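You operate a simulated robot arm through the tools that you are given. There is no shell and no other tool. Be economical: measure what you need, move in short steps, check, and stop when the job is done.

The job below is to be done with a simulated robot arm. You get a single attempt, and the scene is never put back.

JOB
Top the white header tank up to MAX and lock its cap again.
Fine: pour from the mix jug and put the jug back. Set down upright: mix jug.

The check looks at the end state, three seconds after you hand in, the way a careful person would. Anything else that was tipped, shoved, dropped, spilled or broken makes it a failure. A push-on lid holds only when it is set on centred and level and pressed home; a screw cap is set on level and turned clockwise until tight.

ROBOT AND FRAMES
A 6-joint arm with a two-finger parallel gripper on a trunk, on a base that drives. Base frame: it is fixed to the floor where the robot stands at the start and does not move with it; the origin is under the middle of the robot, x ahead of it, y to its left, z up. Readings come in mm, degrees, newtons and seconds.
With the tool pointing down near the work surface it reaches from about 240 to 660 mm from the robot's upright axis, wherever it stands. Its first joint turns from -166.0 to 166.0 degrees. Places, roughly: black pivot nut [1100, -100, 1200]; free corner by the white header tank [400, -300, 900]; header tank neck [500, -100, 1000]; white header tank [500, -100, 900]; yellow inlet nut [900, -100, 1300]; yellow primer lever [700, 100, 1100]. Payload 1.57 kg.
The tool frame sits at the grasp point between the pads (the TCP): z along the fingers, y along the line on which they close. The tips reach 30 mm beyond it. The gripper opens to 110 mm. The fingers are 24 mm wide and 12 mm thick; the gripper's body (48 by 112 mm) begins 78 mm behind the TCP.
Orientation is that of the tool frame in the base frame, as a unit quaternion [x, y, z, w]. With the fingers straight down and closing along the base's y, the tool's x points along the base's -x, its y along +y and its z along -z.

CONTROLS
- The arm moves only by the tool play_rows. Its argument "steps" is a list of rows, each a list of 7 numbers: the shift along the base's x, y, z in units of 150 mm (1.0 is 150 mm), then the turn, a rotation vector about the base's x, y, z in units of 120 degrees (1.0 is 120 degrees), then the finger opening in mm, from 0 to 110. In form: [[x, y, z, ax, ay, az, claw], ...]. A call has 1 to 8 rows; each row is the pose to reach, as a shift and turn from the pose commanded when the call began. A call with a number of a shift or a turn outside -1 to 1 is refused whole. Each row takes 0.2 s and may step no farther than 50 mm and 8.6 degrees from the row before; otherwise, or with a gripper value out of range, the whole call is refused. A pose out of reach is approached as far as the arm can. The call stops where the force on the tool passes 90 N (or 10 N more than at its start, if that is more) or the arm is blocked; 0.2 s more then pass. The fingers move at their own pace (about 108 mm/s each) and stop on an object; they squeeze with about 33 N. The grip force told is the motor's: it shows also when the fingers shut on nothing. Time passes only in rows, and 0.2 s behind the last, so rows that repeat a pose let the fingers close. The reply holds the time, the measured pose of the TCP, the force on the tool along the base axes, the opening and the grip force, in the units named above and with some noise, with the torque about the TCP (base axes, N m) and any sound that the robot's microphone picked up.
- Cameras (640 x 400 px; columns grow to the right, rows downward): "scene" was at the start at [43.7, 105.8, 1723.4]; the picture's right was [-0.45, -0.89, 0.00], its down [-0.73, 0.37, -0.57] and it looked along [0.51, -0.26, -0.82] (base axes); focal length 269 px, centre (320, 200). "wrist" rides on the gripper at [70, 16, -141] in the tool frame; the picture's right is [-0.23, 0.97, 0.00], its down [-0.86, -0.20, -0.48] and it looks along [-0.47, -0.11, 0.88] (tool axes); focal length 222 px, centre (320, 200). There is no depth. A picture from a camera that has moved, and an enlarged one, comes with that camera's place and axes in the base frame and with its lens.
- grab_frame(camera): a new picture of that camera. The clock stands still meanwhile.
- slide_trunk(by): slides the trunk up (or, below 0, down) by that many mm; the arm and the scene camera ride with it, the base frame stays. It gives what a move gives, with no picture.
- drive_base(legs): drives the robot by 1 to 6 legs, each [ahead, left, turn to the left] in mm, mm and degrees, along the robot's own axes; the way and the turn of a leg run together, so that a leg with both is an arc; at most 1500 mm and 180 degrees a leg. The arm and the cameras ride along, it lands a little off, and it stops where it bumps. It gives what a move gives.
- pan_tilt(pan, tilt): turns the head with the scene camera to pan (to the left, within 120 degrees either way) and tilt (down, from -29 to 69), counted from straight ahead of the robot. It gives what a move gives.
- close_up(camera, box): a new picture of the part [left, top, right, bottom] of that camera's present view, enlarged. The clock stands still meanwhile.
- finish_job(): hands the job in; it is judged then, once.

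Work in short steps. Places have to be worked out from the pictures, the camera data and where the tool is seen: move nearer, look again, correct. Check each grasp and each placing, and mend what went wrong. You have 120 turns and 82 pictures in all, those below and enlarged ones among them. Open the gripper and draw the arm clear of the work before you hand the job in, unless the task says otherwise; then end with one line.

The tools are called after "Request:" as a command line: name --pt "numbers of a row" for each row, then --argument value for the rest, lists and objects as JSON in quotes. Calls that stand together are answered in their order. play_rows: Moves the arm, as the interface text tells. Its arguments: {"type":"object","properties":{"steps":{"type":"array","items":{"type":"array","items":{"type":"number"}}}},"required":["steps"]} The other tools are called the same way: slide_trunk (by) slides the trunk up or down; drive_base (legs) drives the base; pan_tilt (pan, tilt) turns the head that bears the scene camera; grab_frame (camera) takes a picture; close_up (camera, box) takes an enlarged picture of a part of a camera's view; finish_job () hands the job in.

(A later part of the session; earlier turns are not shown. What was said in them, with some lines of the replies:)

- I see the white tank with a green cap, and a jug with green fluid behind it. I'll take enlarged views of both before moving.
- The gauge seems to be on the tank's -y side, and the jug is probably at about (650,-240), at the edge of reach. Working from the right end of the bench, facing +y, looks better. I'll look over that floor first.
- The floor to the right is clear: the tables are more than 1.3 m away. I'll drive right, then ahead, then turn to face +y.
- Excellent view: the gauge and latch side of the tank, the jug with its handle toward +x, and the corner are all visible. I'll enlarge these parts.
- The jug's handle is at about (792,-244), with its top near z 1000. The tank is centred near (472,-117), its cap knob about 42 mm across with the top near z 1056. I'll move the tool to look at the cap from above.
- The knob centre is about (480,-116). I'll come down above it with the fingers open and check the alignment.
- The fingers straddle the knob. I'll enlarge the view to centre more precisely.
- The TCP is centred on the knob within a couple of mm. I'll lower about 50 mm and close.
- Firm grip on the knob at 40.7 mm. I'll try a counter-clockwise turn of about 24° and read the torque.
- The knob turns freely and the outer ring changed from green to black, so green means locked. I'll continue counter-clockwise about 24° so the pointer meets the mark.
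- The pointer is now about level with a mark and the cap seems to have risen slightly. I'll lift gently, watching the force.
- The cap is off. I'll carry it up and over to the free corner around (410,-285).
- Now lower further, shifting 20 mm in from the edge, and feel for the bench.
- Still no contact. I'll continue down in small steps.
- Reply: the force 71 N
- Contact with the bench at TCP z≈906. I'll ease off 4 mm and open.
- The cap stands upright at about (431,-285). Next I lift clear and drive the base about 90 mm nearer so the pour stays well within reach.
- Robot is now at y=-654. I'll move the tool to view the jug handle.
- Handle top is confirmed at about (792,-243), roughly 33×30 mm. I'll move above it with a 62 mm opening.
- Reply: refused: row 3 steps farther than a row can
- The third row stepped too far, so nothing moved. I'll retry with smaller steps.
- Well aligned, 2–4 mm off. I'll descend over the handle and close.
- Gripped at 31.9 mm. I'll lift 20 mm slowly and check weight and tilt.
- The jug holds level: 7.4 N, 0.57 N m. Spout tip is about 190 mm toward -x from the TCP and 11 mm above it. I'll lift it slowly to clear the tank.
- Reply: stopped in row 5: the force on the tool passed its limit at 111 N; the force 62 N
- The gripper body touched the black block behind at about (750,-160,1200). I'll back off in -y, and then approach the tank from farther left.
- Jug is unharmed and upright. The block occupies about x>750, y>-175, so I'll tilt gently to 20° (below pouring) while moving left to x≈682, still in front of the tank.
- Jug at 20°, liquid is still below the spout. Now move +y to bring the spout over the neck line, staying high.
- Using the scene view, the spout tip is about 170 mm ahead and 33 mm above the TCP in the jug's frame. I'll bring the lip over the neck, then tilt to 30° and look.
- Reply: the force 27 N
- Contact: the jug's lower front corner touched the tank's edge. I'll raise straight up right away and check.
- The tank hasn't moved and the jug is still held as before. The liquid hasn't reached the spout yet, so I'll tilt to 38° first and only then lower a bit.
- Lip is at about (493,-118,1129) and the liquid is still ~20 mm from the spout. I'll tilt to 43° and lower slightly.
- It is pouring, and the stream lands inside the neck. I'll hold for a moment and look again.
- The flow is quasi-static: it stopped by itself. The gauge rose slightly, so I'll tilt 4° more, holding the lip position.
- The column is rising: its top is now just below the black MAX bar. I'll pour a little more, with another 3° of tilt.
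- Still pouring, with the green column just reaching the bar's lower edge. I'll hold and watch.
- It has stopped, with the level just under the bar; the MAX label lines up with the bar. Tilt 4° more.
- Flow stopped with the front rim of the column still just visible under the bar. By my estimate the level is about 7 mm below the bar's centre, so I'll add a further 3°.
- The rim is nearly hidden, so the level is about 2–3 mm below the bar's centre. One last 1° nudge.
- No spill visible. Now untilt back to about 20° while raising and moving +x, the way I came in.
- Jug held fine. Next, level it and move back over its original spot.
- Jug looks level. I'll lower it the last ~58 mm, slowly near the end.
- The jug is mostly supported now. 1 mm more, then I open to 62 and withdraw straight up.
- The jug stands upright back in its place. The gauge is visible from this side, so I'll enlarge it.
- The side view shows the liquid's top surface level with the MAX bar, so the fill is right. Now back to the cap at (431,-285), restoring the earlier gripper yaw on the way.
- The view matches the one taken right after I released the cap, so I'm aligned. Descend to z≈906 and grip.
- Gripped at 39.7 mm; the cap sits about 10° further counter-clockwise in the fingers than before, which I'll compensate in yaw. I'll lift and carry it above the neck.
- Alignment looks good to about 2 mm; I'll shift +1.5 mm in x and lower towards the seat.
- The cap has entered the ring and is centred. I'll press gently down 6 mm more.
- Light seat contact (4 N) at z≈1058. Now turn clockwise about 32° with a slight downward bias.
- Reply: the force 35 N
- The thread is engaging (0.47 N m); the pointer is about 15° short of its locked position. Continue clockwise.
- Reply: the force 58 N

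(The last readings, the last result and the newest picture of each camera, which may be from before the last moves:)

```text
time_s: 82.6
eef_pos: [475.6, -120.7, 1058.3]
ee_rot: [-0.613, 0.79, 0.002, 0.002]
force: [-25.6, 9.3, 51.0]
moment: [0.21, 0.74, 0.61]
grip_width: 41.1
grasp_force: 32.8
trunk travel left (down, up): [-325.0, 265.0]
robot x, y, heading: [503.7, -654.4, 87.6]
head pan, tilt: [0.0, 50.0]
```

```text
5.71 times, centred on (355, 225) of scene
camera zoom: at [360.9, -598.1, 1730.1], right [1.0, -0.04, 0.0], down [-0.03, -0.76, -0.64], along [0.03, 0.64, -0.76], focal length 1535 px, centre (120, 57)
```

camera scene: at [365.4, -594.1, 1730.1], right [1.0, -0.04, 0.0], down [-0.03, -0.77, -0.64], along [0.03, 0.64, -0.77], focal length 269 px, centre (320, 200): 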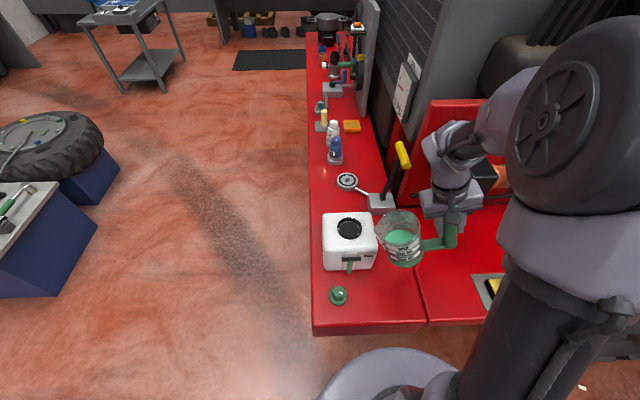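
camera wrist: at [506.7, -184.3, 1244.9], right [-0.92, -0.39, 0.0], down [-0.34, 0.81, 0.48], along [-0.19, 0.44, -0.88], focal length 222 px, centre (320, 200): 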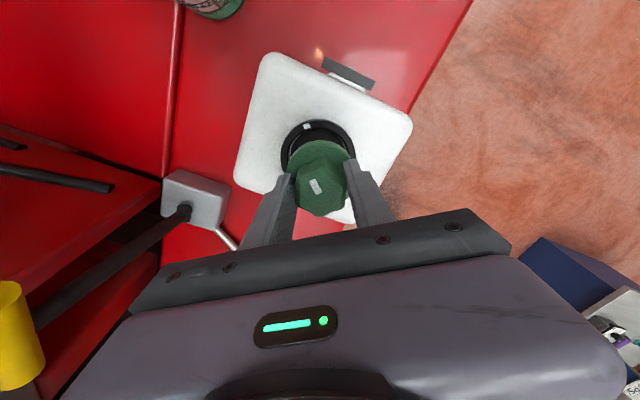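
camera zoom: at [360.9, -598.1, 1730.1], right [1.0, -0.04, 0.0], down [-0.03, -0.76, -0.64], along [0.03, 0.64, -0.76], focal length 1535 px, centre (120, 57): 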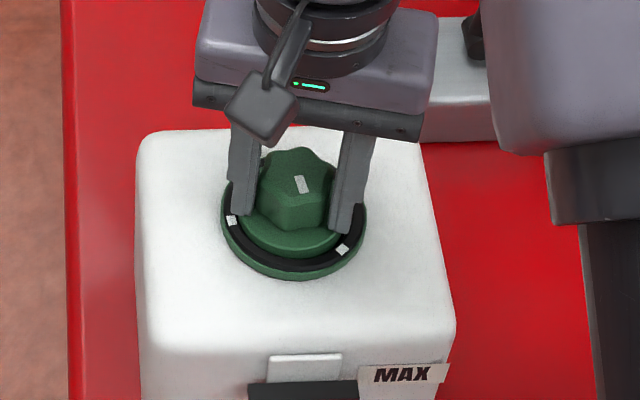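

The ring has turned green again, so it's locked. Side force built up, so I'll ease off, release, re-centre and give a final tightening turn.

Request:
play_rows --pt "0 0 0.015 0 0 0 30" --pt "0 0 0.02 0 0 0 60" --pt "0 0 0.02 0 0 0 70" --pt "0 0 0.15 0 0 0.05 70" --pt "0 0 0.3 0 0 0.1 70" --pt "0 0 0.3 0 0 0.15 70"

Request:
close_up --camera "wrist" --box '[240, 90, 400, 210]'

Request:
close_up --camera "scene" --box '[310, 180, 400, 270]'

```text
time_s: 84.0
eef_pos: [480.6, -119.2, 1101.4]
ee_rot: [0.73, -0.683, 0.0, -0.001]
force: [-0.3, 0.8, 0.6]
moment: [-0.01, 0.01, 0.01]
grip_width: 70.1
grasp_force: 0.0
trunk travel left (down, up): [-325.0, 265.0]
robot x, y, heading: [504.3, -657.9, 87.5]
head pan, tilt: [0.0, 50.0]
```

```text
3.33 times, centred on (320, 150) of wrist
camera zoom: at [469.1, -190.1, 1243.8], right [-0.99, 0.16, 0.0], down [0.14, 0.87, 0.48], along [0.08, 0.47, -0.88], focal length 740 px, centre (320, 367)
```

zoom: 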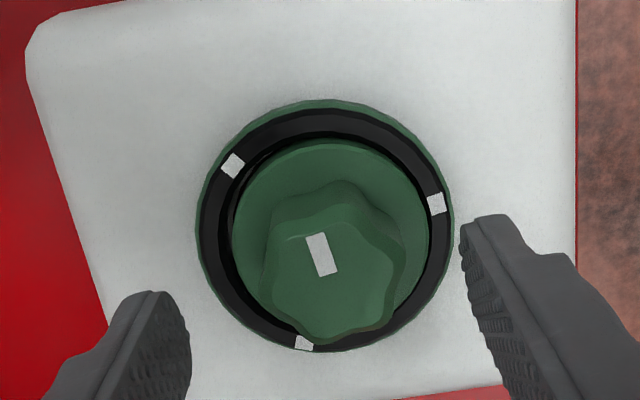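

```text
4.44 times, centred on (355, 225) of scene
camera zoom: at [365.3, -594.3, 1730.1], right [1.0, -0.04, 0.0], down [-0.03, -0.77, -0.64], along [0.03, 0.64, -0.77], focal length 1194 px, centre (164, 89)
```

zoom: 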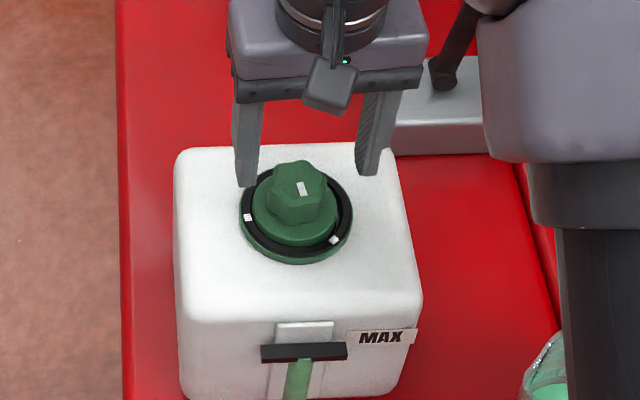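

The ring is green and the pointer is back at its original angle, so the cap is locked and tight. Now retreat the arm upward and check the whole scene.

Request:
play_rows --pt "0 0 0.3 0 0 0 90" --pt "0 -0.1 0.6 0 0 0 90" --pt "0 -0.4 0.8 0 0 0 90" --pt "0 -0.7 0.9 0 0 0 90" --pt "0 -1 1 0 0 0 90"

Request:
grab_frame --camera "scene"

Request:
close_up --camera "scene" --box '[310, 190, 410, 280]'

Request:
grab_frame --camera "wrist"

```text
refused: row 3 steps farther than a row can; nothing moved
```

```text
14 pictures are left
camera scene: at [365.3, -594.3, 1730.1], right [1.0, -0.04, 0.0], down [-0.03, -0.77, -0.64], along [0.03, 0.64, -0.77], focal length 269 px, centre (320, 200)
```

scene: 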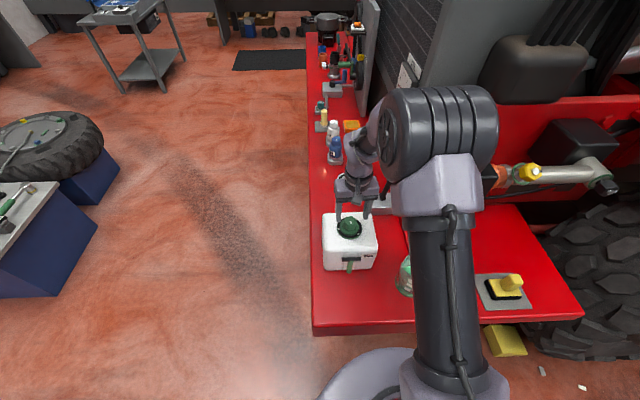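

```text
4.44 times, centred on (360, 235) of scene
camera zoom: at [365.3, -594.3, 1730.1], right [1.0, -0.04, 0.0], down [-0.03, -0.77, -0.64], along [0.03, 0.64, -0.77], focal length 1194 px, centre (142, 44)
```

zoom: 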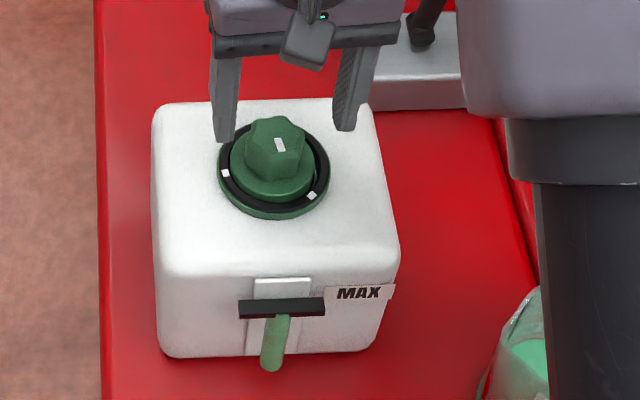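

```text
12 pictures are left
camera wrist: at [469.1, -190.1, 1243.8], right [-0.99, 0.16, 0.0], down [0.14, 0.87, 0.48], along [0.08, 0.47, -0.88], focal length 222 px, centre (320, 200)
```

wrist: 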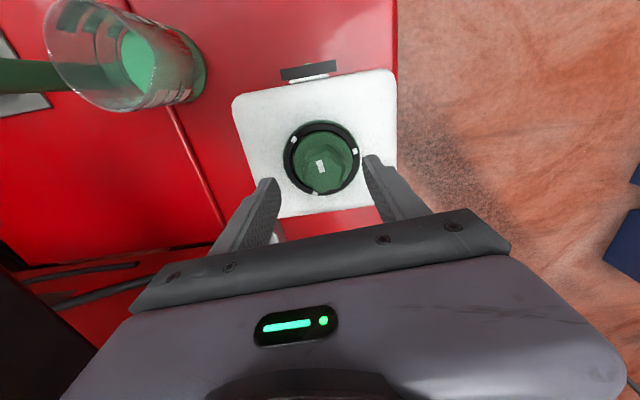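

The tank, cap and gauge look right. One row was too long for the retreat, so I'll redo it with shorter steps.

Request:
play_rows --pt "0 0 0.25 0 0 0 90" --pt "0 0 0.5 0 0 0 90" --pt "0 -0.2 0.7 0 0 0 90" --pt "0 -0.45 0.8 0 0 0 90" --pt "0 -0.7 0.9 0 0 0 90" --pt "0 -0.95 1 0 0 0 90"

Request:
close_up --camera "wrist" --box '[120, 20, 480, 240]'

```text
time_s: 85.4
eef_pos: [481.9, -264.0, 1251.0]
ee_rot: [0.73, -0.683, -0.001, -0.001]
force: [0.1, 0.0, 0.5]
moment: [0.01, -0.01, -0.02]
grip_width: 89.9
grasp_force: 0.1
trunk travel left (down, up): [-325.0, 265.0]
robot x, y, heading: [504.1, -655.2, 87.4]
head pan, tilt: [0.0, 50.0]
```

```text
1.78 times, centred on (300, 130) of wrist
camera zoom: at [470.7, -334.8, 1393.3], right [-0.99, 0.16, 0.0], down [0.14, 0.87, 0.48], along [0.08, 0.47, -0.88], focal length 395 px, centre (356, 324)
```

zoom: 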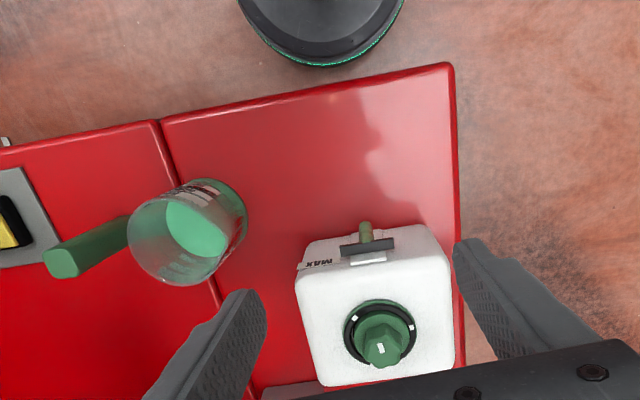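

The jug is upright in its place, the cap is locked, there is no spill, and the arm is clear with the gripper open. I'm handing in.

Request:
finish_job

```text
The job is handed in.
```

The white header tank is filled to its MAX bar, its cap is locked again with the indicator ring green, and the mix jug stands upright back in its place. I saw no spills. On the way, the gripper body bumped the black block behind the bench once, and the jug briefly touched the tank's edge. Neither did any damage I could see.
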